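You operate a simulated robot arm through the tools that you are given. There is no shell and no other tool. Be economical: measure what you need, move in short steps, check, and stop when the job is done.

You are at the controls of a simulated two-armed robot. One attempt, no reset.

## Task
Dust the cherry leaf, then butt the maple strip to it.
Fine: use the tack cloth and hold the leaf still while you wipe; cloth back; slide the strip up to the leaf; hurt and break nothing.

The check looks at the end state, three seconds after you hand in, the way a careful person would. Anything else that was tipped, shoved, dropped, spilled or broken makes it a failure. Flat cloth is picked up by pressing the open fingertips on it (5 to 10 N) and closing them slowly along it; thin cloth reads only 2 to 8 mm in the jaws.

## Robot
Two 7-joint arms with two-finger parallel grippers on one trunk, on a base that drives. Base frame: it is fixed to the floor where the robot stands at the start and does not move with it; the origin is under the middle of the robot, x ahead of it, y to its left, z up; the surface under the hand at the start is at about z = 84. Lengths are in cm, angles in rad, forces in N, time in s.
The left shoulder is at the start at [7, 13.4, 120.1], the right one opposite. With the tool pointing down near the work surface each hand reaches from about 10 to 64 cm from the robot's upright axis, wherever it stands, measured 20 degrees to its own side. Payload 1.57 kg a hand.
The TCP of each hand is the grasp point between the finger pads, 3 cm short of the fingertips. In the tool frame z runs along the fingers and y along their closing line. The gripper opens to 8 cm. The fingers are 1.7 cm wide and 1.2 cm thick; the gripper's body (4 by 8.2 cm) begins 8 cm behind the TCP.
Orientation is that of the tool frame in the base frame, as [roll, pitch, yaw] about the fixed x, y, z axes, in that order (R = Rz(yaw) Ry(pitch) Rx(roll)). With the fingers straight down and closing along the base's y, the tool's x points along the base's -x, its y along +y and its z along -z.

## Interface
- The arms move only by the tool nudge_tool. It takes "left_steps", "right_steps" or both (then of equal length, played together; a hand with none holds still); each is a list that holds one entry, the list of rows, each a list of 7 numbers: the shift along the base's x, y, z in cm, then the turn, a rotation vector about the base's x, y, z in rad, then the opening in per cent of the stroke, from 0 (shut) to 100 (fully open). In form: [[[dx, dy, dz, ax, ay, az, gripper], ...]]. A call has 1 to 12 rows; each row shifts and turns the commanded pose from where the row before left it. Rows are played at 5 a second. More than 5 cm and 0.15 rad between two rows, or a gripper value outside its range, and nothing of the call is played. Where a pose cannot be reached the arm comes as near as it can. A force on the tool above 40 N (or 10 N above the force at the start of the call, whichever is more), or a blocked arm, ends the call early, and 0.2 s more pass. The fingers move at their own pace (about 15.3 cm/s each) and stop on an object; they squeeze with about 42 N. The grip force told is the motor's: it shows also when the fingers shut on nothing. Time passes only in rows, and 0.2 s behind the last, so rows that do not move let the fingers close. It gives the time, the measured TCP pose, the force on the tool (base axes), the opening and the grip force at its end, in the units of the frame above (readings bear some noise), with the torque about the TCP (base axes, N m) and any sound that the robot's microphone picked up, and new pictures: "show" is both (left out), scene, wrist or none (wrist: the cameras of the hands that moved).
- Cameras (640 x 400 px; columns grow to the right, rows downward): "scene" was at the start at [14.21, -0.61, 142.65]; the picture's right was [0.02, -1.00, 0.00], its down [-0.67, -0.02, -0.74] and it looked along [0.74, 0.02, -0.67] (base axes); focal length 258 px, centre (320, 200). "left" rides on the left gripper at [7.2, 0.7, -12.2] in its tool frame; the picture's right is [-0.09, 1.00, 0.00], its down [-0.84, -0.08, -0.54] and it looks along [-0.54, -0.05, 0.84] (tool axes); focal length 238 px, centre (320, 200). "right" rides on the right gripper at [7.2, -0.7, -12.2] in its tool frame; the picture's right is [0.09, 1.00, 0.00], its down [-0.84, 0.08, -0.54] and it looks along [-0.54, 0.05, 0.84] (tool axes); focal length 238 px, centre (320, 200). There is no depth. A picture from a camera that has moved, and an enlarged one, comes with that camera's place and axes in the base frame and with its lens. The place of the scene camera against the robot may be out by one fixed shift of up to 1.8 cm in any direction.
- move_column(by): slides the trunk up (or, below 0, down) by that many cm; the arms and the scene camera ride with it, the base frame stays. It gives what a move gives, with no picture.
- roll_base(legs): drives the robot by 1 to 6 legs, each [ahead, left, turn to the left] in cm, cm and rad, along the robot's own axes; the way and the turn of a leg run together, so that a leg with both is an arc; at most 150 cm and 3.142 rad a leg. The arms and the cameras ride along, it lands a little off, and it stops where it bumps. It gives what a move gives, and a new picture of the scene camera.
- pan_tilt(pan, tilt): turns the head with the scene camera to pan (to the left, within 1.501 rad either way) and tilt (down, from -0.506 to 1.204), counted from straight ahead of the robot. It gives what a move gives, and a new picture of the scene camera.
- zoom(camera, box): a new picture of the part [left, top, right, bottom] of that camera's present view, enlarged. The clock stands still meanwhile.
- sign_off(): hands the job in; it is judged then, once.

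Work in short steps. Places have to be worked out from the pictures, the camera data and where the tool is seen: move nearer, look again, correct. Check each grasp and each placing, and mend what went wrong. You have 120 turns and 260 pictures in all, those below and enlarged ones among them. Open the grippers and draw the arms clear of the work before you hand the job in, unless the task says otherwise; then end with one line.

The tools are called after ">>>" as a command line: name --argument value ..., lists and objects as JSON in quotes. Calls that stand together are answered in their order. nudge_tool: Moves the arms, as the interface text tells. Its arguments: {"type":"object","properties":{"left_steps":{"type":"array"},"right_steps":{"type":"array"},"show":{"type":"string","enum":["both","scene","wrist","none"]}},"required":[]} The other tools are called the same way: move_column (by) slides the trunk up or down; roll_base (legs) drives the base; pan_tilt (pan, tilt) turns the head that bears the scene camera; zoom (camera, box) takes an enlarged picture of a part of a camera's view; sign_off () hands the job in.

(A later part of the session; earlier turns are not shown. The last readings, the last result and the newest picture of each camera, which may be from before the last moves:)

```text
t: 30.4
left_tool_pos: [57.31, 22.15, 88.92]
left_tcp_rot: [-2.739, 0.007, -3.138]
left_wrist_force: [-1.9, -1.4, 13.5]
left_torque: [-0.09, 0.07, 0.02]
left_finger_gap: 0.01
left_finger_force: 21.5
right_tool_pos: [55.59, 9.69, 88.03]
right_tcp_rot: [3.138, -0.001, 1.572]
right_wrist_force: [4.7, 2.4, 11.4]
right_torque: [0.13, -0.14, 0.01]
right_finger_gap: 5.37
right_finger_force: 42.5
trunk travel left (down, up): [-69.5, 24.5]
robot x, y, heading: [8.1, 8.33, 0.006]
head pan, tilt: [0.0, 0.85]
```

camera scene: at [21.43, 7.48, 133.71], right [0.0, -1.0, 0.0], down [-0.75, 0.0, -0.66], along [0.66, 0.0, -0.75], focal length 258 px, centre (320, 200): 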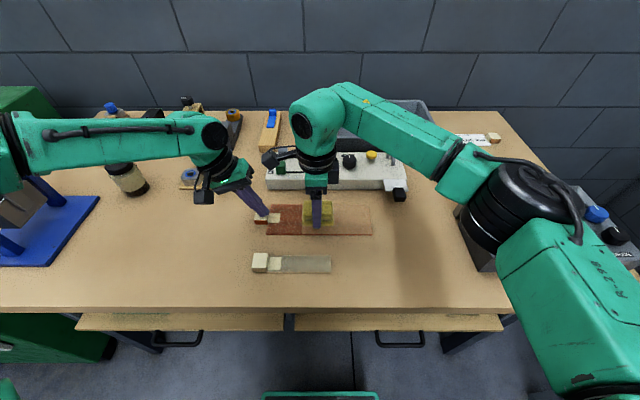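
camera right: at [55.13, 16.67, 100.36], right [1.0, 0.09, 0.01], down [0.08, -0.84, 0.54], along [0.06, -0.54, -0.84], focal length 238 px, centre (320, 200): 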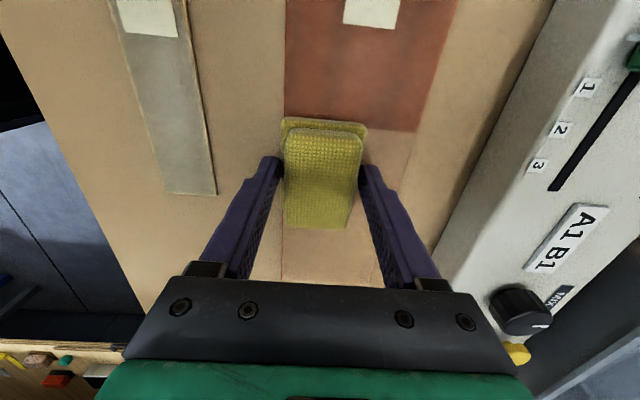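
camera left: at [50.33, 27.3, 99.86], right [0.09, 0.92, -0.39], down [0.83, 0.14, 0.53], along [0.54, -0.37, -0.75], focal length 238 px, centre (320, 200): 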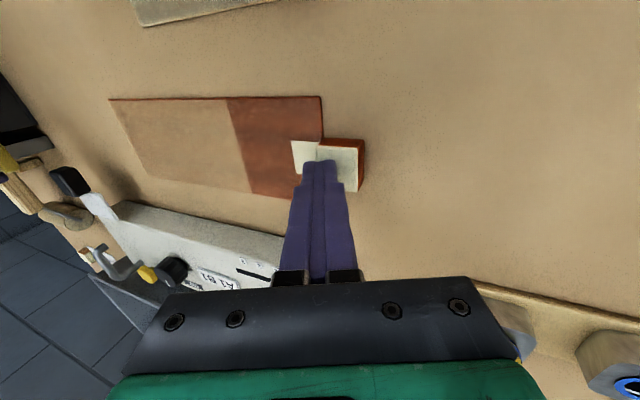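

Left 13.5 N, right 11.4 N. I ease the right a touch and start the first pass toward −y.

>>> nudge_tool --right_steps '[[[0, -0.5, 0.04, 0, 0, 0, 60], [0, -0.9, 0, 0, 0, 0, 60], [0, -0.9, 0, 0, 0, 0, 60], [0, -0.9, 0, 0, 0, 0, 60], [0, -0.8, 0, 0, 0, 0, 60]]]'

```text
t: 31.6
left_tool_pos: [57.45, 22.09, 88.87]
left_tcp_rot: [-2.741, 0.005, -3.139]
left_wrist_force: [-0.4, 0.3, 20.4]
left_torque: [-0.02, 0.0, -0.04]
left_finger_gap: 0.02
left_finger_force: 21.3
right_tool_pos: [55.77, 5.52, 88.17]
right_tcp_rot: [3.137, 0.0, 1.574]
right_wrist_force: [-0.8, -0.1, 1.2]
right_torque: [-0.01, 0.04, 0.0]
right_finger_gap: 5.37
right_finger_force: 41.3
trunk travel left (down, up): [-69.5, 24.5]
robot x, y, heading: [8.38, 8.05, 0.009]
head pan, tilt: [0.0, 0.85]
camera scene: at [21.27, 7.47, 133.72], right [0.0, -1.0, 0.0], down [-0.75, 0.0, -0.66], along [0.66, 0.0, -0.75], focal length 258 px, centre (320, 200)
camera right: at [55.13, 12.61, 100.37], right [1.0, 0.09, 0.0], down [0.08, -0.84, 0.54], along [0.05, -0.54, -0.84], focal length 238 px, centre (320, 200)
```

scene: 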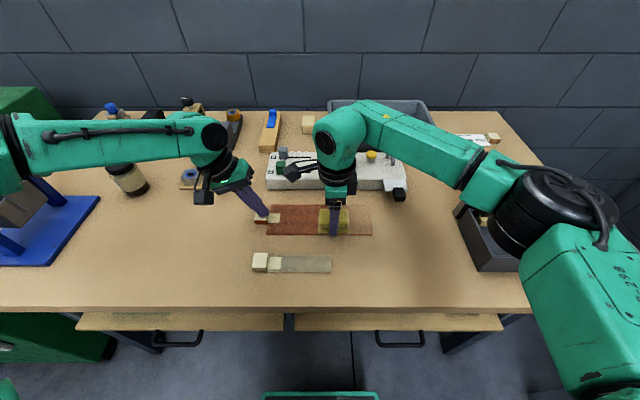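
right: 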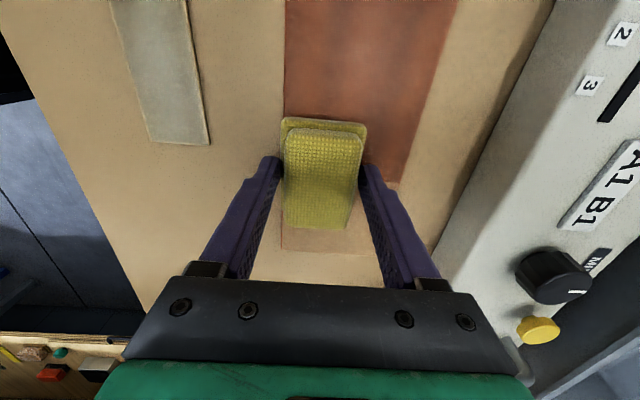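

The dust is coming off behind the pad and the leaf hasn't moved. Pad force has dropped to 1.2 N, so I press slightly more, ease the left (20 N), and continue.

>>> nudge_tool --right_steps '[[[0, 0, -0.05, 0, 0, 0, 60], [0, -0.9, 0, 0, 0, 0, 60], [0, -0.9, 0, 0, 0, 0, 60], [0, -0.9, 0, 0, 0, 0, 60], [0, -0.8, 0, 0, 0, 0, 60]]]' --left_steps '[[[0, 0, 0.05, 0, 0, 0, 0], [0, 0, 0, 0, 0, 0, 0], [0, 0, 0, 0, 0, 0, 0], [0, 0, 0, 0, 0, 0, 0], [0, 0, 0, 0, 0, 0, 0]]]' --show "wrist"

```text
t: 32.8
left_tool_pos: [57.41, 22.18, 88.93]
left_tcp_rot: [-2.742, 0.004, -3.138]
left_wrist_force: [-1.1, 0.3, 19.1]
left_torque: [-0.04, 0.01, -0.01]
left_finger_gap: 0.01
left_finger_force: 21.5
right_tool_pos: [55.84, 2.0, 88.04]
right_tcp_rot: [3.137, -0.001, 1.574]
right_wrist_force: [0.6, 0.2, 0.7]
right_torque: [-0.03, 0.02, 0.04]
right_finger_gap: 5.4
right_finger_force: 41.8
trunk travel left (down, up): [-69.5, 24.5]
robot x, y, heading: [7.96, 8.16, 0.001]
head pan, tilt: [0.0, 0.85]
camera right: at [55.14, 9.11, 100.37], right [1.0, 0.09, 0.0], down [0.08, -0.84, 0.54], along [0.05, -0.54, -0.84], focal length 238 px, centre (320, 200)
camera left: at [50.14, 27.3, 99.82], right [0.09, 0.92, -0.39], down [0.83, 0.14, 0.53], along [0.54, -0.37, -0.75], focal length 238 px, centre (320, 200)
```

right: 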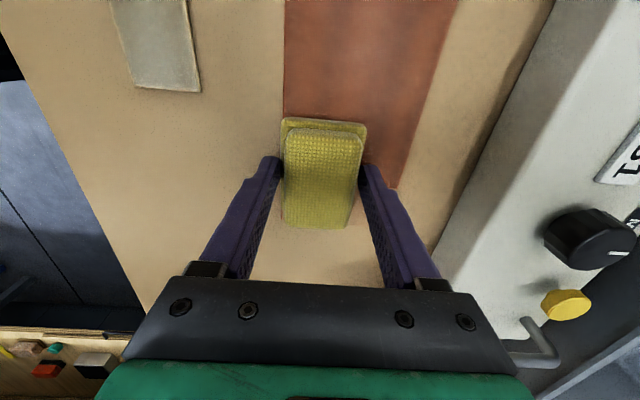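
left: 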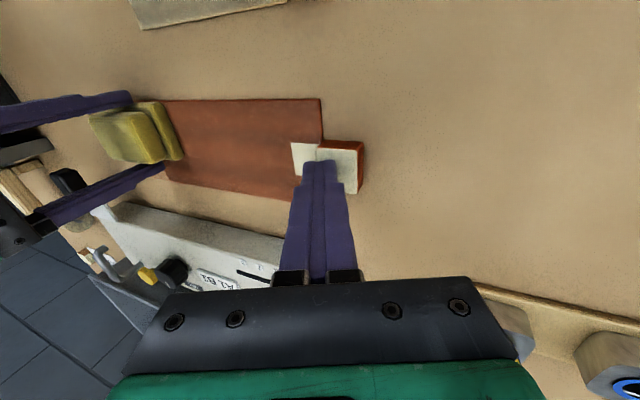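

The wiped area is clean across. I finish the pass over the right end with a bit more pressure.

>>> nudge_tool --right_steps '[[[0, 0, -0.06, 0, 0, 0, 60], [0, -0.9, 0, 0, 0, 0, 60], [0, -0.9, 0, 0, 0, 0, 60], [0, -0.9, 0, 0, 0, 0, 60], [0, -0.9, 0, 0, 0, 0, 60], [0, 0, 0, 0, 0, 0, 60]]]' --left_steps '[[[0, 0, 0.05, 0, 0, 0, 0], [0, 0, 0, 0, 0, 0, 0], [0, 0, 0, 0, 0, 0, 0], [0, 0, 0, 0, 0, 0, 0], [0, 0, 0, 0, 0, 0, 0], [0, 0, 0, 0, 0, 0, 0]]]' --show "none"

>>> zoom --camera "left" --box '[60, 70, 380, 270]'

```text
t: 34.2
left_tool_pos: [57.31, 22.17, 88.82]
left_tcp_rot: [-2.742, 0.006, -3.14]
left_wrist_force: [0.8, -0.1, 19.6]
left_torque: [-0.06, -0.02, -0.03]
left_finger_gap: 0.0
left_finger_force: 21.8
right_tool_pos: [55.69, -1.57, 88.1]
right_tcp_rot: [3.136, 0.001, 1.571]
right_wrist_force: [0.3, 1.5, 5.9]
right_torque: [0.17, -0.01, 0.02]
right_finger_gap: 5.35
right_finger_force: 42.1
trunk travel left (down, up): [-69.5, 24.5]
robot x, y, heading: [8.0, 8.27, 0.007]
head pan, tilt: [0.0, 0.85]
```

```text
2.00 times, centred on (220, 170) of left
camera zoom: at [50.03, 27.35, 99.81], right [0.09, 0.92, -0.39], down [0.83, 0.14, 0.53], along [0.54, -0.37, -0.75], focal length 477 px, centre (520, 260)
```

zoom: 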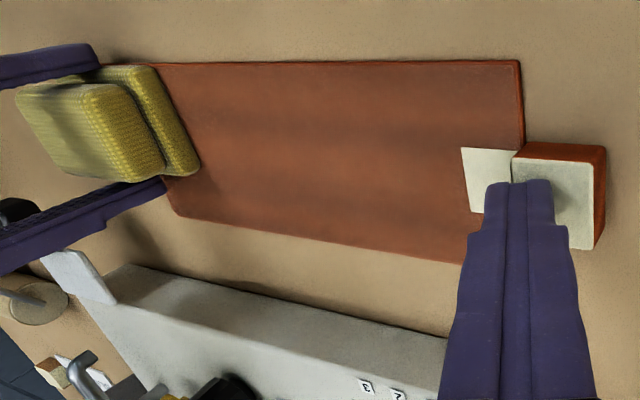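

The leaf looks clean. I lift the cloth straight up and inspect the whole leaf.

>>> nudge_tool --right_steps '[[[0, 0, 1, 0, 0, 0, 60], [0, -2, 2, 0, 0, 0, 60], [0, -4, 3, 0, 0, 0, 60], [0, -4, 2, 0, 0, 0, 60], [0, 0, 0, 0, 0, 0, 60]]]' --show "none"

>>> zoom --camera "scene" --box '[230, 180, 430, 290]'

>>> zoom --camera "left" --box '[60, 70, 380, 270]'

```text
t: 35.4
left_tool_pos: [57.32, 22.13, 88.78]
left_tcp_rot: [-2.744, 0.006, -3.139]
left_wrist_force: [0.1, 0.7, 21.3]
left_torque: [-0.01, 0.01, 0.0]
left_finger_gap: 0.0
left_finger_force: 21.1
right_tool_pos: [56.05, -11.45, 96.33]
right_tcp_rot: [3.136, -0.004, 1.572]
right_wrist_force: [-0.6, 0.9, -0.3]
right_torque: [-0.01, 0.01, 0.0]
right_finger_gap: 5.37
right_finger_force: 42.5
trunk travel left (down, up): [-69.5, 24.5]
robot x, y, heading: [8.09, 8.37, 0.004]
head pan, tilt: [0.0, 0.85]
```

```text
3.20 times, centred on (330, 235) of scene
camera zoom: at [21.27, 7.52, 133.72], right [0.0, -1.0, 0.0], down [-0.75, 0.0, -0.66], along [0.66, 0.0, -0.75], focal length 824 px, centre (288, 88)
```

zoom: 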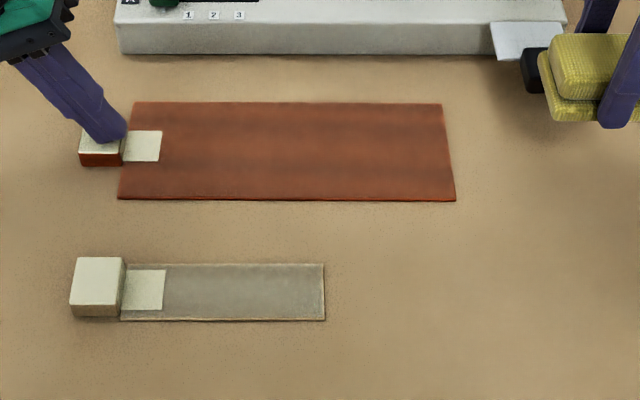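

```text
2.00 times, centred on (220, 170) of left
camera zoom: at [50.05, 27.32, 99.8], right [0.09, 0.92, -0.39], down [0.83, 0.14, 0.53], along [0.54, -0.37, -0.75], focal length 477 px, centre (520, 260)
```

zoom: 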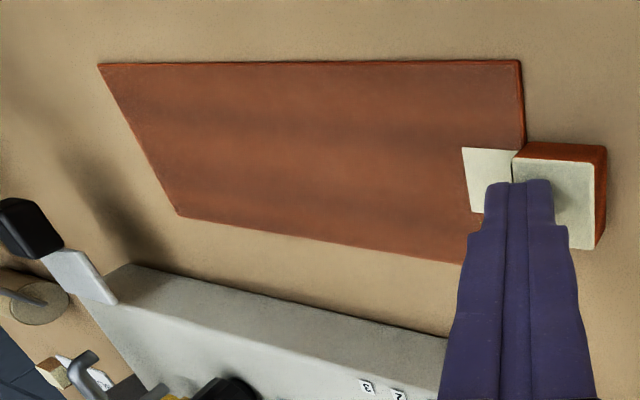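

The leaf is fully clean and in place. Now I return the cloth to its spot at (48.0, −14.5).

>>> nudge_tool --right_steps '[[[-3, 0, 0, 0, 0, 0, 60], [-3, -1.5, 0, 0, 0, 0, 60], [-2.05, -1.5, -1, 0, 0, 0, 60], [0, 0, -3, 0, 0, 0, 60], [0, 0, -2, 0, 0, 0, 60], [0, 0, -1.5, 0, 0, 0, 60], [0, 0, 0, 0, 0, 0, 60]]]'

```text
t: 37.0
left_tool_pos: [57.32, 22.1, 88.77]
left_tcp_rot: [-2.743, 0.007, -3.138]
left_wrist_force: [-0.7, 0.4, 19.7]
left_torque: [-0.03, 0.03, 0.02]
left_finger_gap: 0.0
left_finger_force: 21.5
right_tool_pos: [47.85, -14.73, 88.69]
right_tcp_rot: [3.136, -0.003, 1.571]
right_wrist_force: [0.6, 0.1, -1.6]
right_torque: [0.01, 0.0, 0.0]
right_finger_gap: 5.36
right_finger_force: 42.0
trunk travel left (down, up): [-69.5, 24.5]
robot x, y, heading: [7.82, 8.65, 0.004]
head pan, tilt: [0.0, 0.85]
camera scene: at [21.27, 7.45, 133.72], right [0.0, -1.0, 0.0], down [-0.75, 0.0, -0.66], along [0.66, 0.0, -0.75], focal length 258 px, centre (320, 200)
camera right: at [47.09, -7.54, 100.9], right [1.0, 0.09, 0.01], down [0.08, -0.84, 0.54], along [0.05, -0.54, -0.84], focal length 238 px, centre (320, 200)
```

scene: 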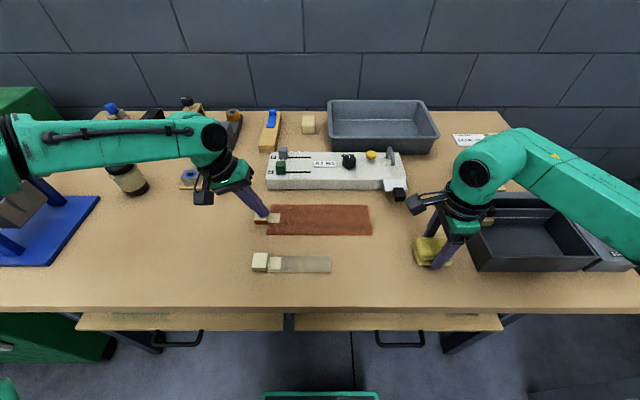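
right: 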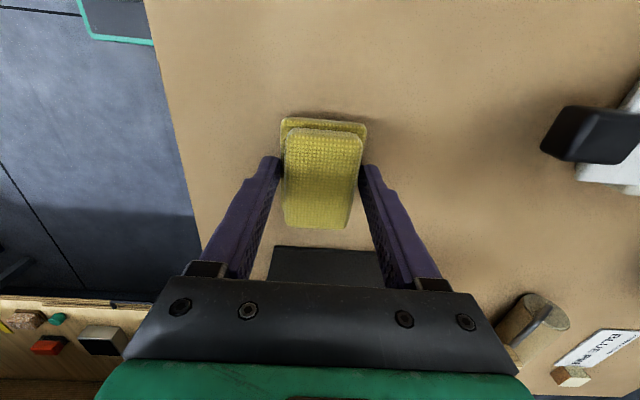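

Nearly down, matching the original view. I lower the last 8 mm in small steps, and ease the left press a bit.

>>> nudge_tool --right_steps '[[[0.1, 0.1, -0.3, 0, 0, 0, 60], [0, 0, -0.2, 0, 0, 0, 60], [0, 0, -0.15, 0, 0, 0, 60], [0, 0, -0.1, 0, 0, 0, 60], [0, 0, 0, 0, 0, 0, 60]]]' --show "none"

```text
t: 38.2
left_tool_pos: [57.29, 22.12, 88.84]
left_tcp_rot: [-2.741, 0.004, -3.138]
left_wrist_force: [2.3, -1.4, 17.7]
left_torque: [-0.03, -0.06, -0.01]
left_finger_gap: 0.0
left_finger_force: 21.4
right_tool_pos: [47.79, -14.6, 87.8]
right_tcp_rot: [3.135, -0.002, 1.572]
right_wrist_force: [-0.2, -1.3, 8.9]
right_torque: [-0.14, 0.23, -0.03]
right_finger_gap: 5.37
right_finger_force: 41.6
trunk travel left (down, up): [-69.5, 24.5]
robot x, y, heading: [8.07, 8.06, -0.004]
head pan, tilt: [0.0, 0.85]
```

The pad rests on the table (8.9 N). I open and rise.

>>> nudge_tool --right_steps '[[[0, 0, 0.05, 0, 0, 0, 64], [0, 0, 0, 0, 0, 0, 75], [0, 0, 0, 0, 0, 0, 100], [0, 0, 0, 0, 0, 0, 100], [0, 0, 2, 0, 0, 0, 100], [0, 0, 4, 0, 0, 0, 100], [0, 0, 4, 0, 0, 0, 100], [0, 0, 0, 0, 0, 0, 100]]]'

```text
t: 40.0
left_tool_pos: [57.38, 22.12, 88.87]
left_tcp_rot: [-2.742, 0.006, -3.138]
left_wrist_force: [-0.5, 0.4, 20.6]
left_torque: [-0.02, 0.01, 0.0]
left_finger_gap: 0.04
left_finger_force: 21.0
right_tool_pos: [47.89, -14.55, 98.23]
right_tcp_rot: [3.135, -0.001, 1.574]
right_wrist_force: [0.6, 0.3, -0.5]
right_torque: [-0.01, -0.01, 0.0]
right_finger_gap: 8.02
right_finger_force: 0.1
trunk travel left (down, up): [-69.5, 24.5]
robot x, y, heading: [7.84, 8.46, 0.003]
head pan, tilt: [0.0, 0.85]
camera scene: at [21.27, 7.45, 133.72], right [0.0, -1.0, 0.0], down [-0.75, 0.0, -0.66], along [0.66, 0.0, -0.75], focal length 258 px, centre (320, 200)
camera right: at [47.33, -7.38, 110.52], right [1.0, 0.09, 0.0], down [0.08, -0.84, 0.54], along [0.05, -0.54, -0.84], focal length 238 px, centre (320, 200)
```

scene: 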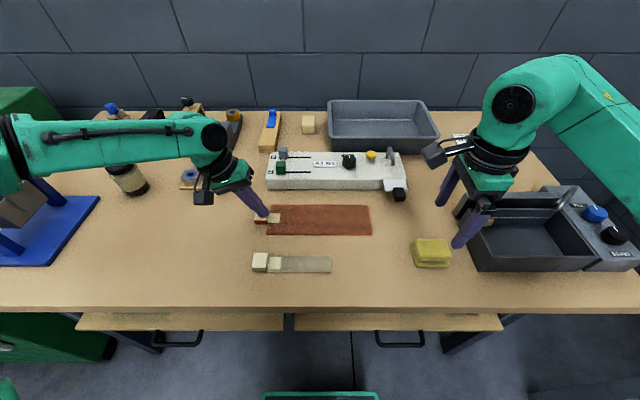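
right: 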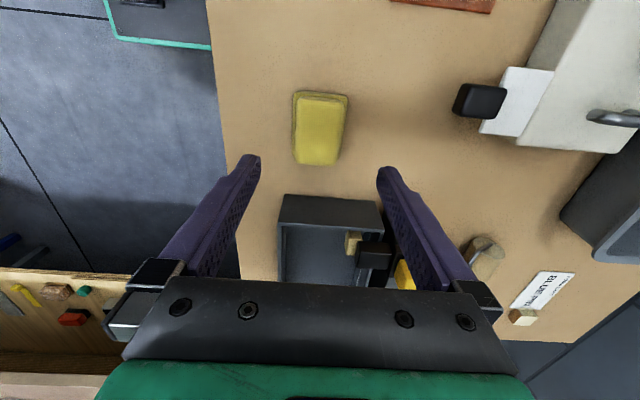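

Cloth is back where it was. Now I lift the left hand off the block, straighten it, open it, and move above the strip's handle (about (46, 21)).

>>> nudge_tool --left_steps '[[[0, 0, 1, 0, 0, 0, 0], [0, 0, 3, 0, 0, 0, 0], [-1, 0, 4, 0.1, 0, 0, 0], [-2, 0, 1, 0.1, 0, 0, 0], [-2, -0.4, 0, 0.1, 0, 0, 50], [-2, -0.3, 0, 0.1, 0, 0, 100], [-2, -0.3, 0, 0, 0, 0, 100], [-2, 0, 0, 0, 0, 0, 100], [-0.4, 0, 0, 0, 0, 0, 100], [0, 0, 0, 0, 0, 0, 100]]]'

```text
t: 42.2
left_tool_pos: [46.12, 21.14, 97.75]
left_tcp_rot: [3.14, 0.0, -3.139]
left_wrist_force: [0.2, 0.0, -0.5]
left_torque: [0.01, -0.03, 0.02]
left_finger_gap: 7.99
left_finger_force: 0.1
right_tool_pos: [48.3, -14.42, 98.15]
right_tcp_rot: [3.139, 0.0, 1.571]
right_wrist_force: [0.5, -0.2, -0.6]
right_torque: [0.0, -0.02, 0.0]
right_finger_gap: 8.0
right_finger_force: 0.1
trunk travel left (down, up): [-69.5, 24.5]
robot x, y, heading: [8.03, 8.1, 0.001]
head pan, tilt: [0.0, 0.85]
camera scene: at [21.64, 7.57, 133.68], right [0.0, -1.0, 0.0], down [-0.75, 0.0, -0.66], along [0.66, 0.0, -0.75], focal length 258 px, centre (320, 200)
camera left: at [38.88, 21.63, 109.98], right [0.09, 1.0, 0.0], down [0.84, -0.08, 0.54], along [0.54, -0.05, -0.84], focal length 238 px, centre (320, 200)
```

scene: 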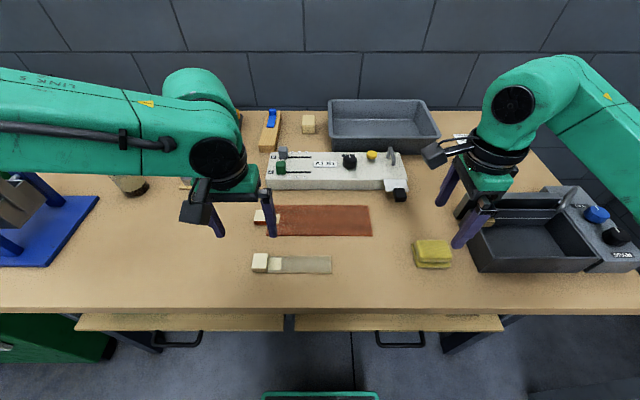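
left: 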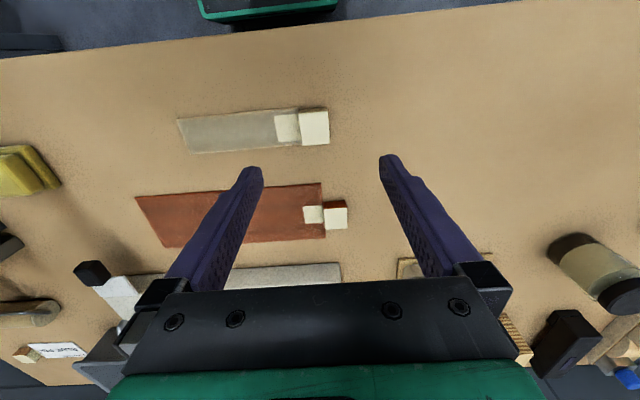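

The strip's block is at about (45.6, 20.4), top about z 85.8. I descend over it.

>>> nudge_tool --left_steps '[[[-0.4, -0.7, -2, 0, 0, 0, 100], [0, 0, -3, 0, 0, 0, 100], [0, 0, -2, 0, 0, 0, 100], [0, 0, -1.5, 0, 0, 0, 100], [0, 0, 0, 0, 0, 0, 100]]]' --show "wrist"

```text
t: 43.4
left_tool_pos: [45.69, 20.29, 89.36]
left_tcp_rot: [-3.141, 0.003, -3.139]
left_wrist_force: [-0.6, -0.1, -0.3]
left_torque: [-0.02, 0.01, 0.01]
left_finger_gap: 8.0
left_finger_force: 0.1
right_tool_pos: [48.23, -14.39, 98.22]
right_tcp_rot: [3.14, 0.002, 1.574]
right_wrist_force: [-0.4, 0.6, 0.4]
right_torque: [0.0, -0.01, 0.0]
right_finger_gap: 7.98
right_finger_force: 0.0
trunk travel left (down, up): [-69.5, 24.5]
robot x, y, heading: [8.08, 8.55, -0.001]
head pan, tilt: [0.0, 0.85]
camera left: at [38.41, 20.85, 101.54], right [0.09, 1.0, 0.0], down [0.84, -0.08, 0.54], along [0.54, -0.05, -0.84], focal length 238 px, centre (320, 200)
```

left: 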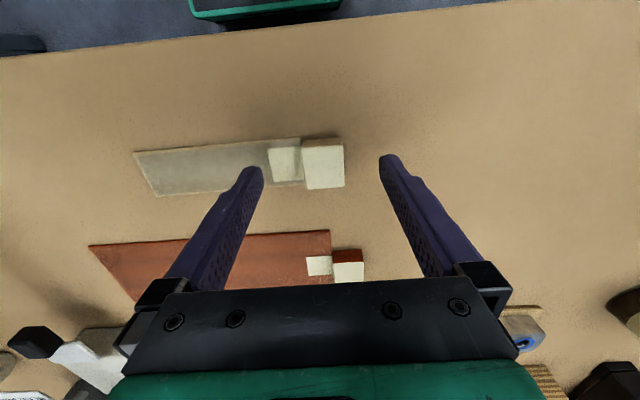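

Block is centred between the fingers. I lower 1.6 cm and close gently.

>>> nudge_tool --left_steps '[[[0, 0.08, -0.8, 0, 0, 0, 100], [0, 0, -0.7, 0, 0, 0, 100], [0, 0, 0, 0, 0, 0, 80], [0, 0, 0, 0, 0, 0, 60], [0, 0, 0, 0, 0, 0, 50], [0, 0, 0, 0, 0, 0, 45], [0, 0, 0, 0, 0, 0, 40], [0, 0, 0, 0, 0, 0, 35], [0, 0, 0, 0, 0, 0, 30]]]'

```text
t: 45.4
left_tool_pos: [45.72, 20.45, 87.82]
left_tcp_rot: [-3.141, 0.002, -3.14]
left_wrist_force: [0.1, -0.1, 0.1]
left_torque: [0.04, 0.03, 0.0]
left_finger_gap: 2.83
left_finger_force: 38.5
right_tool_pos: [48.24, -14.35, 98.15]
right_tcp_rot: [3.14, 0.001, 1.572]
right_wrist_force: [0.0, -0.5, -0.3]
right_torque: [-0.01, 0.0, 0.01]
right_finger_gap: 8.0
right_finger_force: 0.1
trunk travel left (down, up): [-69.5, 24.5]
robot x, y, heading: [8.01, 8.17, 0.002]
head pan, tilt: [0.0, 0.85]
camera scene: at [21.64, 7.55, 133.68], right [0.0, -1.0, 0.0], down [-0.75, 0.0, -0.66], along [0.66, 0.0, -0.75], focal length 258 px, centre (320, 200)
camera left: at [38.53, 20.85, 100.02], right [0.09, 1.0, 0.0], down [0.84, -0.08, 0.54], along [0.54, -0.05, -0.84], focal length 238 px, centre (320, 200)
```

scene: 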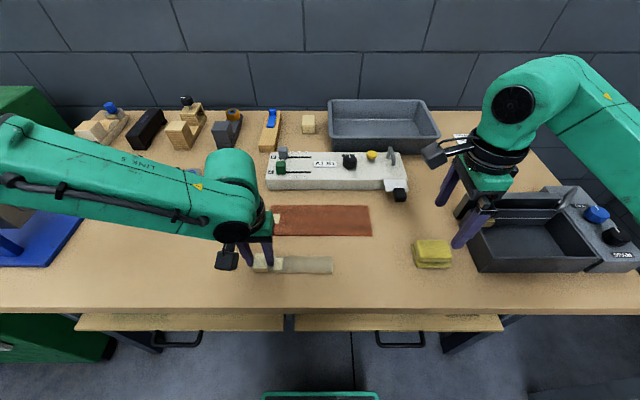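
left: 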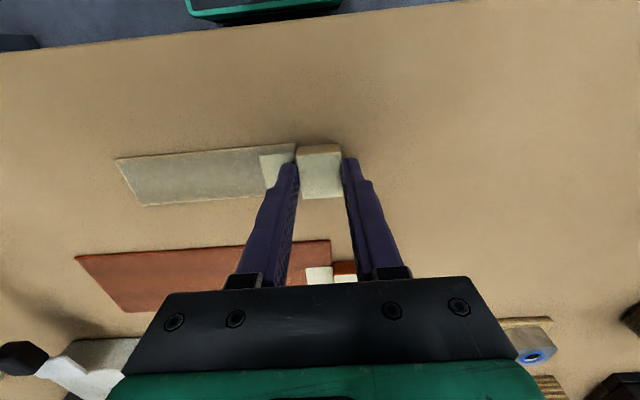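

Gripped at 2.83 cm. I'll zoom to measure the gap and angle between strip and leaf.

>>> zoom --camera "left" --box '[60, 130, 380, 330]'

>>> zoom --camera "scene" --box '[240, 190, 400, 290]'

```text
2.00 times, centred on (220, 230) of left
camera zoom: at [38.53, 20.85, 100.02], right [0.09, 1.0, 0.0], down [0.84, -0.08, 0.54], along [0.54, -0.05, -0.84], focal length 477 px, centre (520, 140)
```

zoom: 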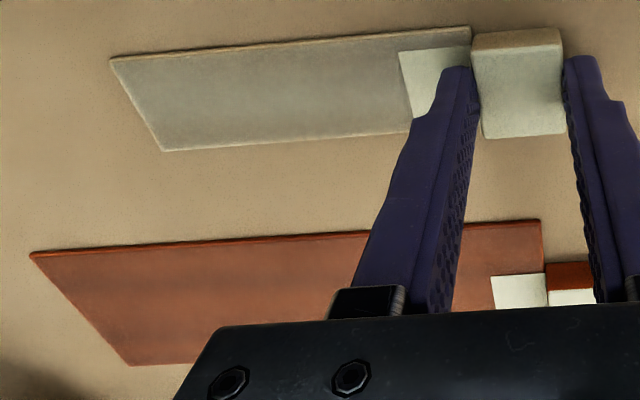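

```text
4.00 times, centred on (320, 240) of scene
camera zoom: at [21.64, 7.55, 133.68], right [0.0, -1.0, 0.0], down [-0.75, 0.0, -0.66], along [0.66, 0.0, -0.75], focal length 1030 px, centre (320, 40)
```

zoom: 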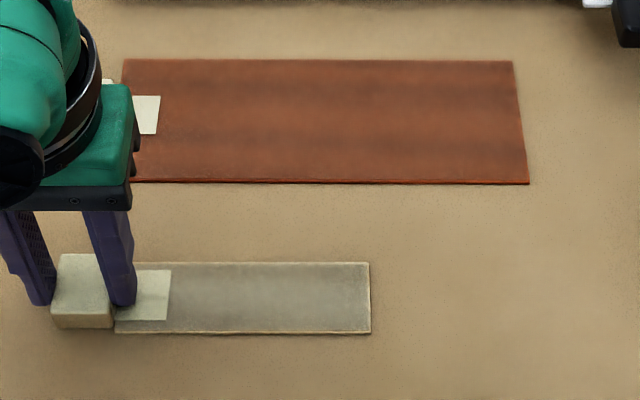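

Edges are parallel and the gap is about 5.0 cm. I slide the strip 4 cm toward the leaf and look again.

>>> nudge_tool --left_steps '[[[0.5, 0, 0, 0, 0, 0, 30], [0.7, 0, 0, 0, 0, 0, 30], [0.7, 0, 0, 0, 0, 0, 30], [0.7, 0, 0, 0, 0, 0, 30], [0.7, 0, 0, 0, 0, 0, 30], [0.7, 0, 0, 0, 0, 0, 30], [0, 0, 0, 0, 0, 0, 30]]]' --show "none"

>>> zoom --camera "left" --box '[60, 130, 380, 330]'

>>> zoom --camera "scene" --box '[240, 190, 400, 290]'

```text
t: 47.0
left_tool_pos: [49.68, 20.59, 87.74]
left_tcp_rot: [3.142, 0.007, -3.14]
left_wrist_force: [-5.2, -0.3, 10.0]
left_torque: [-0.05, 0.22, 0.01]
left_finger_gap: 2.83
left_finger_force: 38.6
right_tool_pos: [48.0, -14.45, 98.23]
right_tcp_rot: [3.136, -0.002, 1.573]
right_wrist_force: [0.7, -0.5, -0.2]
right_torque: [-0.02, 0.04, 0.03]
right_finger_gap: 8.01
right_finger_force: 0.1
trunk travel left (down, up): [-69.5, 24.5]
robot x, y, heading: [7.97, 8.08, 0.003]
head pan, tilt: [0.0, 0.85]
```

```text
2.00 times, centred on (220, 230) of left
camera zoom: at [42.35, 21.0, 99.98], right [0.09, 1.0, 0.0], down [0.83, -0.08, 0.55], along [0.54, -0.05, -0.84], focal length 477 px, centre (520, 140)
```

zoom: 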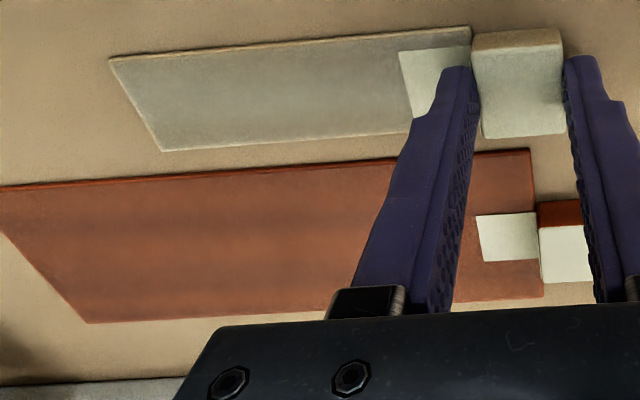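

```text
4.00 times, centred on (320, 240) of scene
camera zoom: at [21.34, 7.5, 133.72], right [0.0, -1.0, 0.0], down [-0.75, 0.0, -0.66], along [0.66, 0.0, -0.75], focal length 1030 px, centre (320, 40)
```

zoom: 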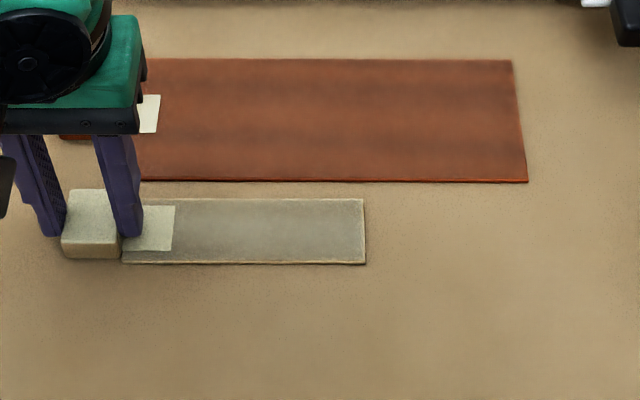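

The gap is now about 1.2 cm and parallel; the leaf hasn't moved. I ease the slight downforce and advance 0.9 cm.

>>> nudge_tool --left_steps '[[[0.1, 0, 0.04, 0, 0, 0, 30], [0.3, 0, 0, 0, 0, 0, 30], [0.3, 0, 0, 0, 0, 0, 30], [0.2, 0, 0, 0, 0, 0, 30], [0, 0, 0, 0, 0, 0, 30]]]' --show "none"

>>> zoom --camera "left" --box '[90, 150, 290, 250]'

>>> zoom --camera "scene" --box '[250, 215, 350, 265]'

```text
t: 48.2
left_tool_pos: [50.73, 20.63, 87.78]
left_tcp_rot: [-3.141, 0.0, -3.141]
left_wrist_force: [-0.7, 0.7, 1.1]
left_torque: [0.02, -0.01, 0.01]
left_finger_gap: 2.83
left_finger_force: 38.1
right_tool_pos: [48.25, -14.46, 98.09]
right_tcp_rot: [3.139, 0.001, 1.572]
right_wrist_force: [-0.3, -0.5, 0.5]
right_torque: [-0.01, 0.01, -0.03]
right_finger_gap: 8.01
right_finger_force: 0.1
trunk travel left (down, up): [-69.5, 24.5]
robot x, y, heading: [8.03, 8.16, 0.003]
head pan, tilt: [0.0, 0.85]
```

```text
3.20 times, centred on (190, 200) of left
camera zoom: at [43.44, 21.05, 100.01], right [0.09, 1.0, 0.0], down [0.84, -0.08, 0.54], along [0.54, -0.05, -0.84], focal length 763 px, centre (736, 200)
```

zoom: 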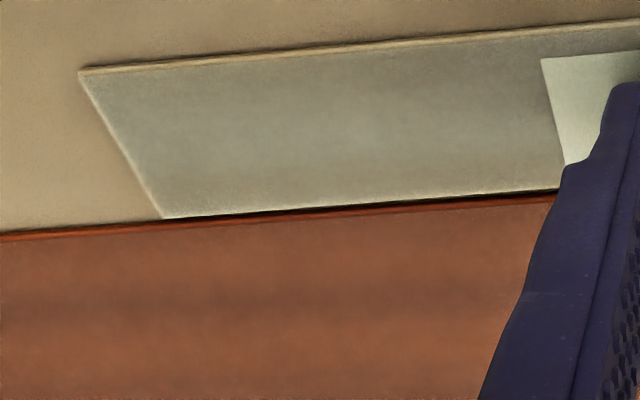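

```text
6.40 times, centred on (300, 240) of scene
camera zoom: at [21.62, 7.54, 133.68], right [0.0, -1.0, 0.0], down [-0.75, 0.0, -0.66], along [0.66, 0.0, -0.75], focal length 1648 px, centre (448, -56)
```

zoom: 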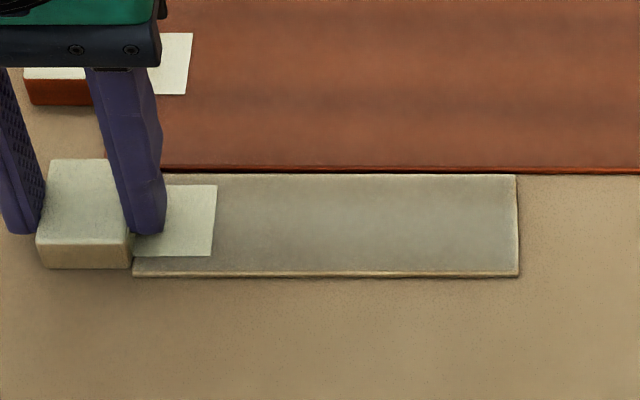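

Almost touching; the far −y end seems to be in contact while a sliver of gap remains toward the handle. I'll zoom tighter to judge.

>>> zoom --camera "left" --box '[120, 190, 200, 240]'

>>> zoom --camera "left" --box '[200, 180, 280, 230]'

>>> zoom --camera "scene" --box '[270, 230, 340, 255]'

```text
8.00 times, centred on (160, 215) of left
camera zoom: at [43.44, 21.05, 100.01], right [0.09, 1.0, 0.0], down [0.84, -0.08, 0.54], along [0.54, -0.05, -0.84], focal length 1907 px, centre (1600, 80)
```

zoom: 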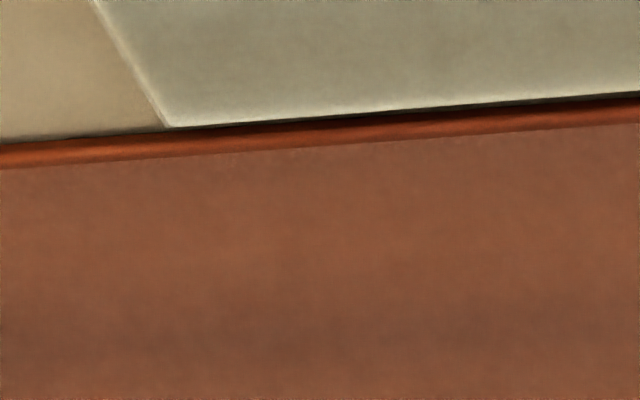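

```text
8.00 times, centred on (240, 205) of left
camera zoom: at [43.44, 21.05, 100.01], right [0.09, 1.0, 0.0], down [0.84, -0.08, 0.54], along [0.54, -0.05, -0.84], focal length 1907 px, centre (960, 160)
```

zoom: 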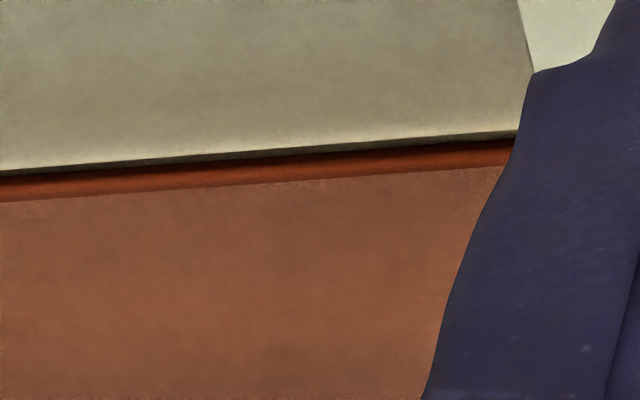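

```text
9.14 times, centred on (305, 242) of scene
camera zoom: at [21.62, 7.54, 133.68], right [0.0, -1.0, 0.0], down [-0.75, 0.0, -0.66], along [0.66, 0.0, -0.75], focal length 2354 px, centre (457, -189)
```

zoom: 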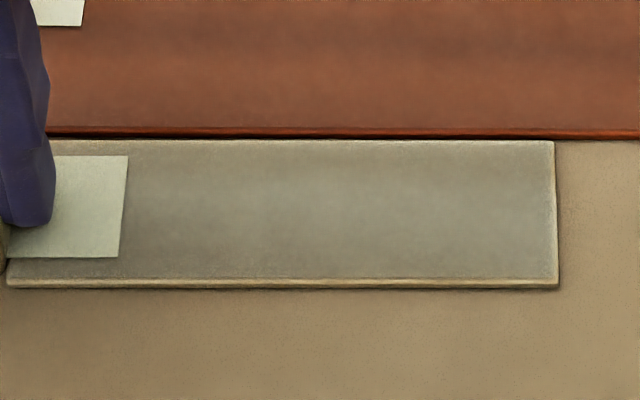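

There's about a 1 mm wedge gap at the handle end (yaw ≈ 0.008). I turn the strip by −0.008 rad while advancing 1 mm so it closes flush.

>>> nudge_tool --left_steps '[[[0.05, 0, 0, 0, 0, -0.004, 30], [0.05, 0, 0, 0, 0, -0.004, 30], [0, 0, 0, 0, 0, 0, 30], [0, 0, 0, 0, 0, 0, 30]]]' --show "none"

>>> zoom --camera "left" --box '[120, 190, 200, 240]'

>>> zoom --camera "left" --box '[200, 180, 280, 230]'

>>> zoom --camera "scene" --box '[270, 230, 340, 255]'

```text
t: 49.2
left_tool_pos: [50.91, 20.45, 87.73]
left_tcp_rot: [3.141, 0.003, 3.138]
left_wrist_force: [0.2, 0.0, 0.1]
left_torque: [-0.03, 0.03, 0.02]
left_finger_gap: 2.83
left_finger_force: 38.5
right_tool_pos: [48.29, -14.36, 98.08]
right_tcp_rot: [3.139, 0.001, 1.573]
right_wrist_force: [0.6, -0.4, 0.1]
right_torque: [0.02, 0.01, 0.0]
right_finger_gap: 7.98
right_finger_force: 0.1
trunk travel left (down, up): [-69.5, 24.5]
robot x, y, heading: [7.88, 8.46, 0.003]
head pan, tilt: [0.0, 0.85]
```

```text
8.00 times, centred on (160, 215) of left
camera zoom: at [43.59, 21.04, 100.01], right [0.1, 1.0, 0.0], down [0.84, -0.08, 0.54], along [0.54, -0.05, -0.84], focal length 1907 px, centre (1600, 80)
```

zoom: 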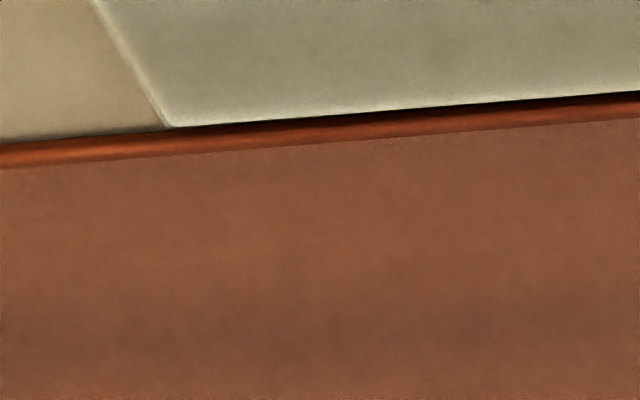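

```text
8.00 times, centred on (240, 205) of left
camera zoom: at [43.59, 21.04, 100.01], right [0.1, 1.0, 0.0], down [0.84, -0.08, 0.54], along [0.54, -0.05, -0.84], focal length 1907 px, centre (960, 160)
```

zoom: 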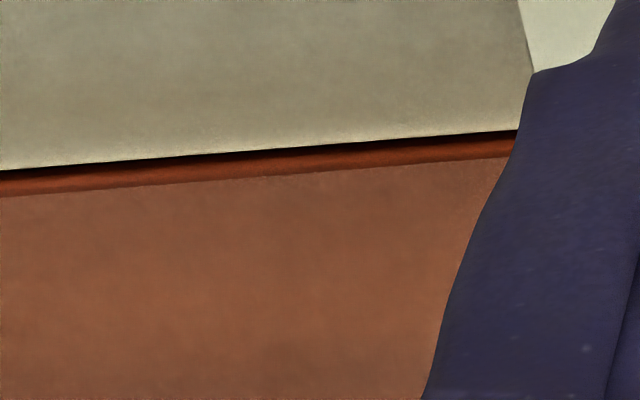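

```text
9.14 times, centred on (305, 242) of scene
camera zoom: at [21.64, 7.55, 133.68], right [0.0, -1.0, 0.0], down [-0.75, 0.0, -0.66], along [0.66, 0.0, -0.75], focal length 2354 px, centre (457, -189)
```

zoom: 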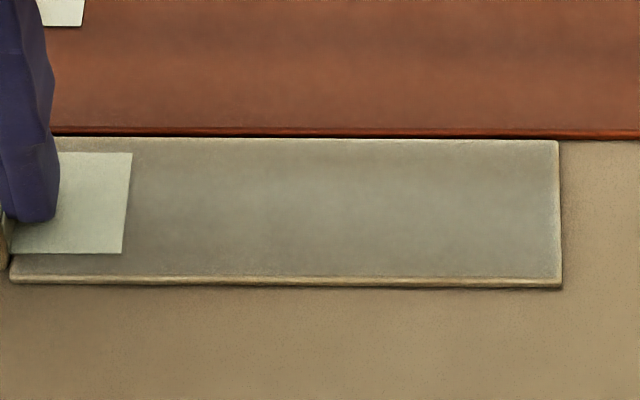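

No contact force yet and the leaf's edge face is still visible below the strip, so a ~1–2 mm gap remains. I creep forward 1 mm more.

>>> nudge_tool --left_steps '[[[0.05, 0, 0, 0, 0, 0, 30], [0.05, 0, 0, 0, 0, 0, 30], [0, 0, 0, 0, 0, 0, 30], [0, 0, 0, 0, 0, 0, 30]]]' --show "none"

>>> zoom --camera "left" --box '[130, 175, 290, 235]'

>>> zoom --camera "scene" --box '[270, 230, 340, 255]'

```text
t: 50.2
left_tool_pos: [50.9, 20.54, 87.81]
left_tcp_rot: [3.141, 0.002, 3.137]
left_wrist_force: [1.0, 0.0, 0.3]
left_torque: [-0.02, 0.01, -0.01]
left_finger_gap: 2.84
left_finger_force: 38.9
right_tool_pos: [48.32, -14.46, 98.05]
right_tcp_rot: [3.141, -0.001, 1.572]
right_wrist_force: [0.2, 0.5, 0.1]
right_torque: [-0.04, 0.01, 0.0]
right_finger_gap: 8.01
right_finger_force: 0.0
trunk travel left (down, up): [-69.5, 24.5]
robot x, y, heading: [7.92, 8.32, 0.001]
head pan, tilt: [0.0, 0.85]
```

```text
4.00 times, centred on (210, 205) of left
camera zoom: at [43.65, 21.13, 100.01], right [0.1, 1.0, 0.0], down [0.84, -0.08, 0.54], along [0.54, -0.05, -0.84], focal length 953 px, centre (760, 180)
```

zoom: 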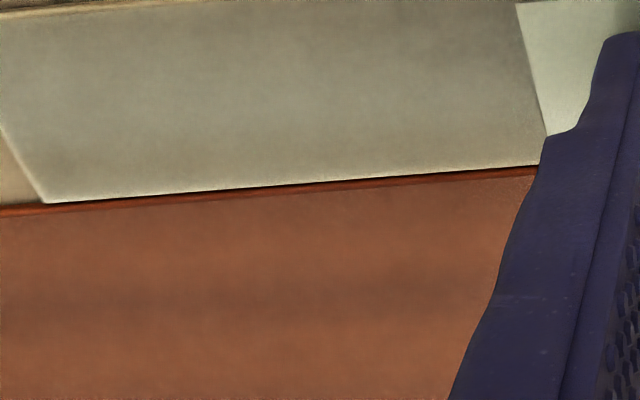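

```text
9.14 times, centred on (305, 242) of scene
camera zoom: at [21.63, 7.54, 133.68], right [0.0, -1.0, 0.0], down [-0.75, 0.0, -0.66], along [0.66, 0.0, -0.75], focal length 2354 px, centre (457, -189)
```

zoom: 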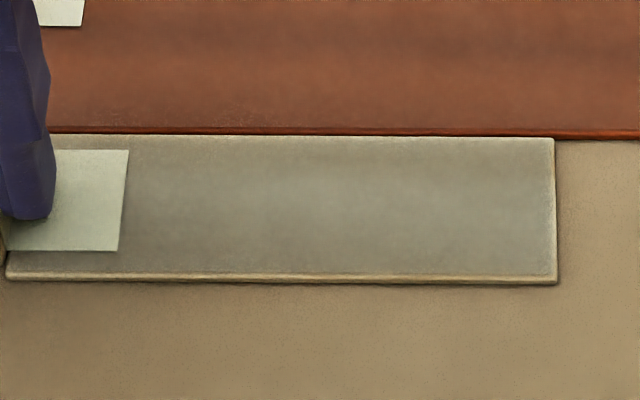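

Closing evenly; the leaf's face is about half hidden now. Another 1 mm.

>>> nudge_tool --left_steps '[[[0.05, 0, 0, 0, 0, 0, 30], [0.05, 0, 0, 0, 0, 0, 30], [0, 0, 0, 0, 0, 0, 30], [0, 0, 0, 0, 0, 0, 30]]]' --show "none"

>>> zoom --camera "left" --box '[130, 180, 210, 230]'

>>> zoom --camera "left" --box '[200, 180, 280, 230]'

>>> zoom --camera "scene" --box '[270, 230, 340, 255]'

```text
t: 51.2
left_tool_pos: [50.87, 20.64, 87.82]
left_tcp_rot: [-3.142, 0.004, 3.138]
left_wrist_force: [-0.6, 0.9, 3.3]
left_torque: [0.0, 0.05, -0.01]
left_finger_gap: 2.81
left_finger_force: 37.9
right_tool_pos: [48.21, -14.46, 98.08]
right_tcp_rot: [3.138, 0.0, 1.573]
right_wrist_force: [-0.2, 0.3, -0.7]
right_torque: [-0.05, 0.02, -0.02]
right_finger_gap: 8.01
right_finger_force: 0.0
trunk travel left (down, up): [-69.5, 24.5]
robot x, y, heading: [7.77, 8.16, -0.0]
head pan, tilt: [0.0, 0.85]
```

```text
8.00 times, centred on (170, 205) of left
camera zoom: at [43.72, 21.13, 100.0], right [0.1, 1.0, 0.0], down [0.83, -0.08, 0.54], along [0.54, -0.05, -0.84], focal length 1907 px, centre (1520, 160)
```

zoom: 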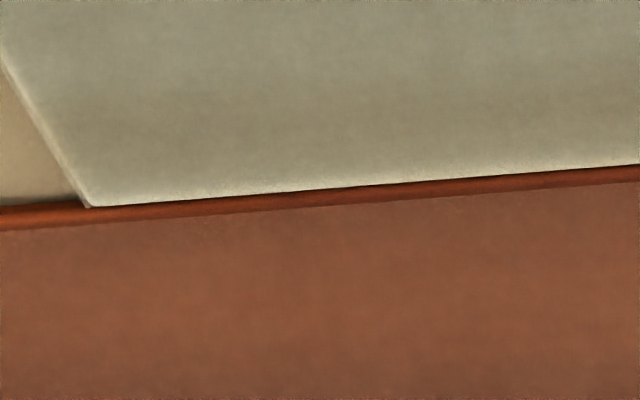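

```text
8.00 times, centred on (240, 205) of left
camera zoom: at [43.72, 21.13, 100.0], right [0.1, 1.0, 0.0], down [0.83, -0.08, 0.54], along [0.54, -0.05, -0.84], focal length 1907 px, centre (960, 160)
```

zoom: 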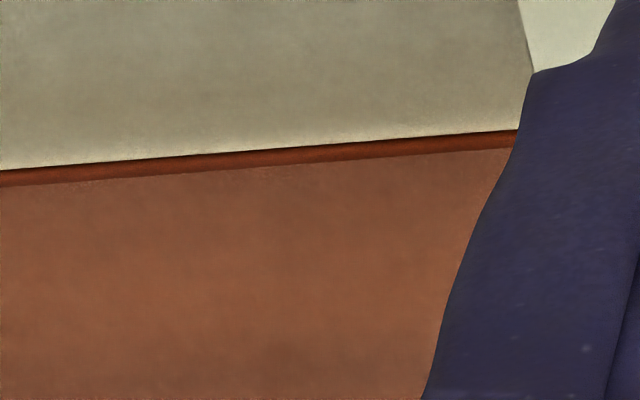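

```text
9.14 times, centred on (305, 242) of scene
camera zoom: at [21.56, 7.56, 133.69], right [0.0, -1.0, 0.0], down [-0.75, 0.0, -0.66], along [0.66, 0.0, -0.75], focal length 2354 px, centre (457, -189)
```

zoom: 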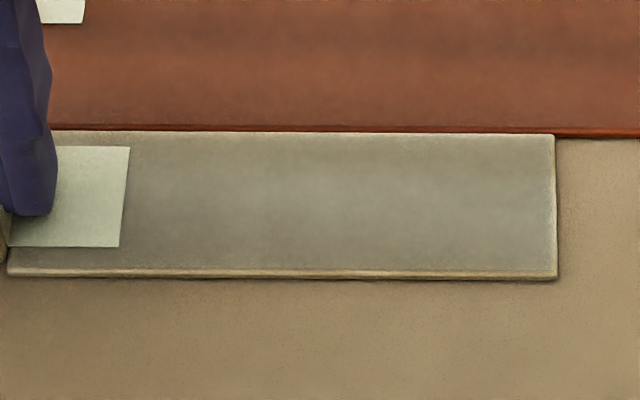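

Nearly closed, perhaps 0.5–1 mm left. I creep on in half-millimetre steps, watching the x force.

>>> nudge_tool --left_steps '[[[0.05, 0, 0.01, 0, 0, 0, 30], [0, 0, 0, 0, 0, 0, 30], [0, 0, 0, 0, 0, 0, 30]]]' --show "none"

>>> zoom --camera "scene" --box '[270, 230, 340, 255]'

>>> zoom --camera "left" --box '[130, 180, 210, 230]'

```text
t: 52.0
left_tool_pos: [51.07, 20.5, 87.72]
left_tcp_rot: [-3.141, 0.001, 3.136]
left_wrist_force: [0.4, 0.6, 0.2]
left_torque: [-0.02, -0.02, 0.01]
left_finger_gap: 2.84
left_finger_force: 38.8
right_tool_pos: [48.23, -14.48, 98.16]
right_tcp_rot: [3.14, 0.0, 1.573]
right_wrist_force: [0.2, -0.9, -0.5]
right_torque: [-0.01, -0.01, -0.02]
right_finger_gap: 8.01
right_finger_force: 0.1
trunk travel left (down, up): [-69.5, 24.5]
robot x, y, heading: [8.08, 8.71, 0.001]
head pan, tilt: [0.0, 0.85]
```

```text
9.14 times, centred on (305, 242) of scene
camera zoom: at [21.64, 7.55, 133.68], right [0.0, -1.0, 0.0], down [-0.75, 0.0, -0.66], along [0.66, 0.0, -0.75], focal length 2354 px, centre (457, -189)
```

zoom: 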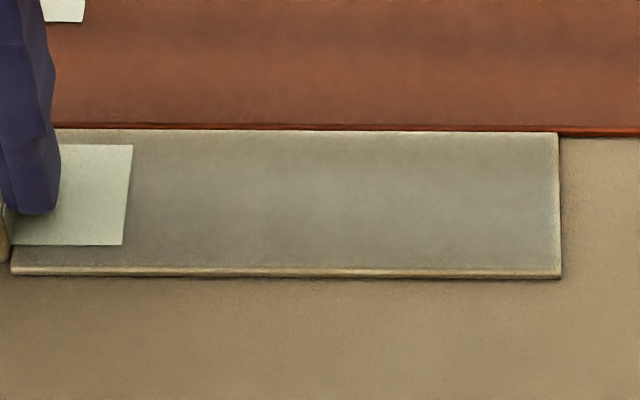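

```text
8.00 times, centred on (170, 205) of left
camera zoom: at [43.81, 21.04, 100.02], right [0.1, 1.0, 0.0], down [0.84, -0.08, 0.54], along [0.54, -0.05, -0.84], focal length 1907 px, centre (1520, 160)
```

zoom: 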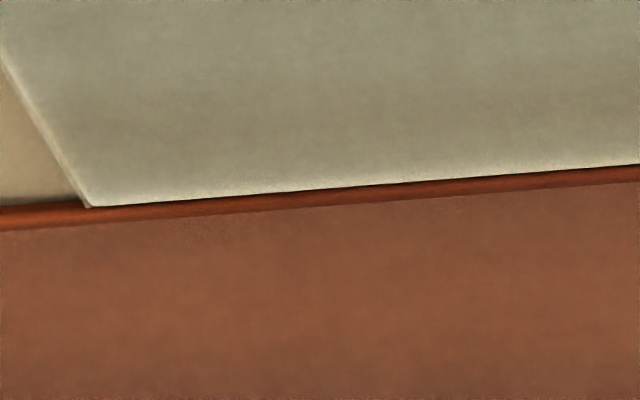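

Between the last two steps the strip/leaf picture stopped changing, so they're in contact (the visible red is the leaf's thicker rounded edge). I check the joint at the handle end before releasing.

>>> zoom --camera "left" --box '[200, 180, 280, 230]'

>>> zoom --camera "scene" --box '[240, 190, 400, 290]'

```text
8.00 times, centred on (240, 205) of left
camera zoom: at [43.81, 21.04, 100.02], right [0.1, 1.0, 0.0], down [0.84, -0.08, 0.54], along [0.54, -0.05, -0.84], focal length 1907 px, centre (960, 160)
```

zoom: 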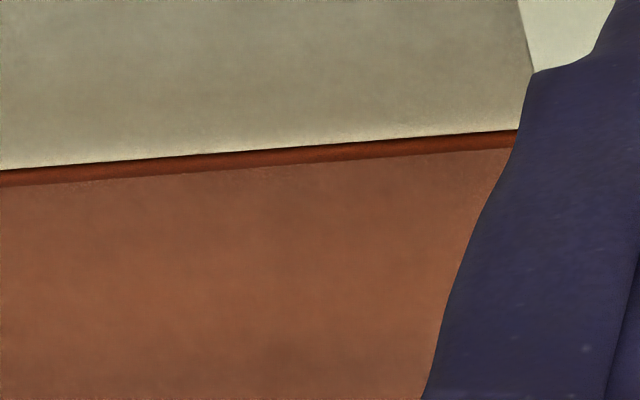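

```text
4.00 times, centred on (320, 240) of scene
camera zoom: at [21.64, 7.55, 133.68], right [0.0, -1.0, 0.0], down [-0.75, 0.0, -0.66], along [0.66, 0.0, -0.75], focal length 1030 px, centre (320, 40)
```

zoom: 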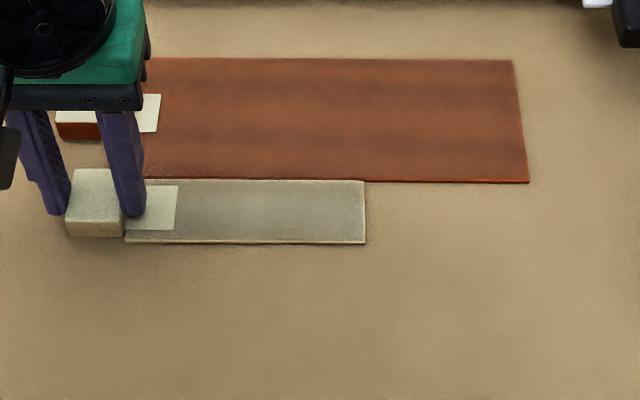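

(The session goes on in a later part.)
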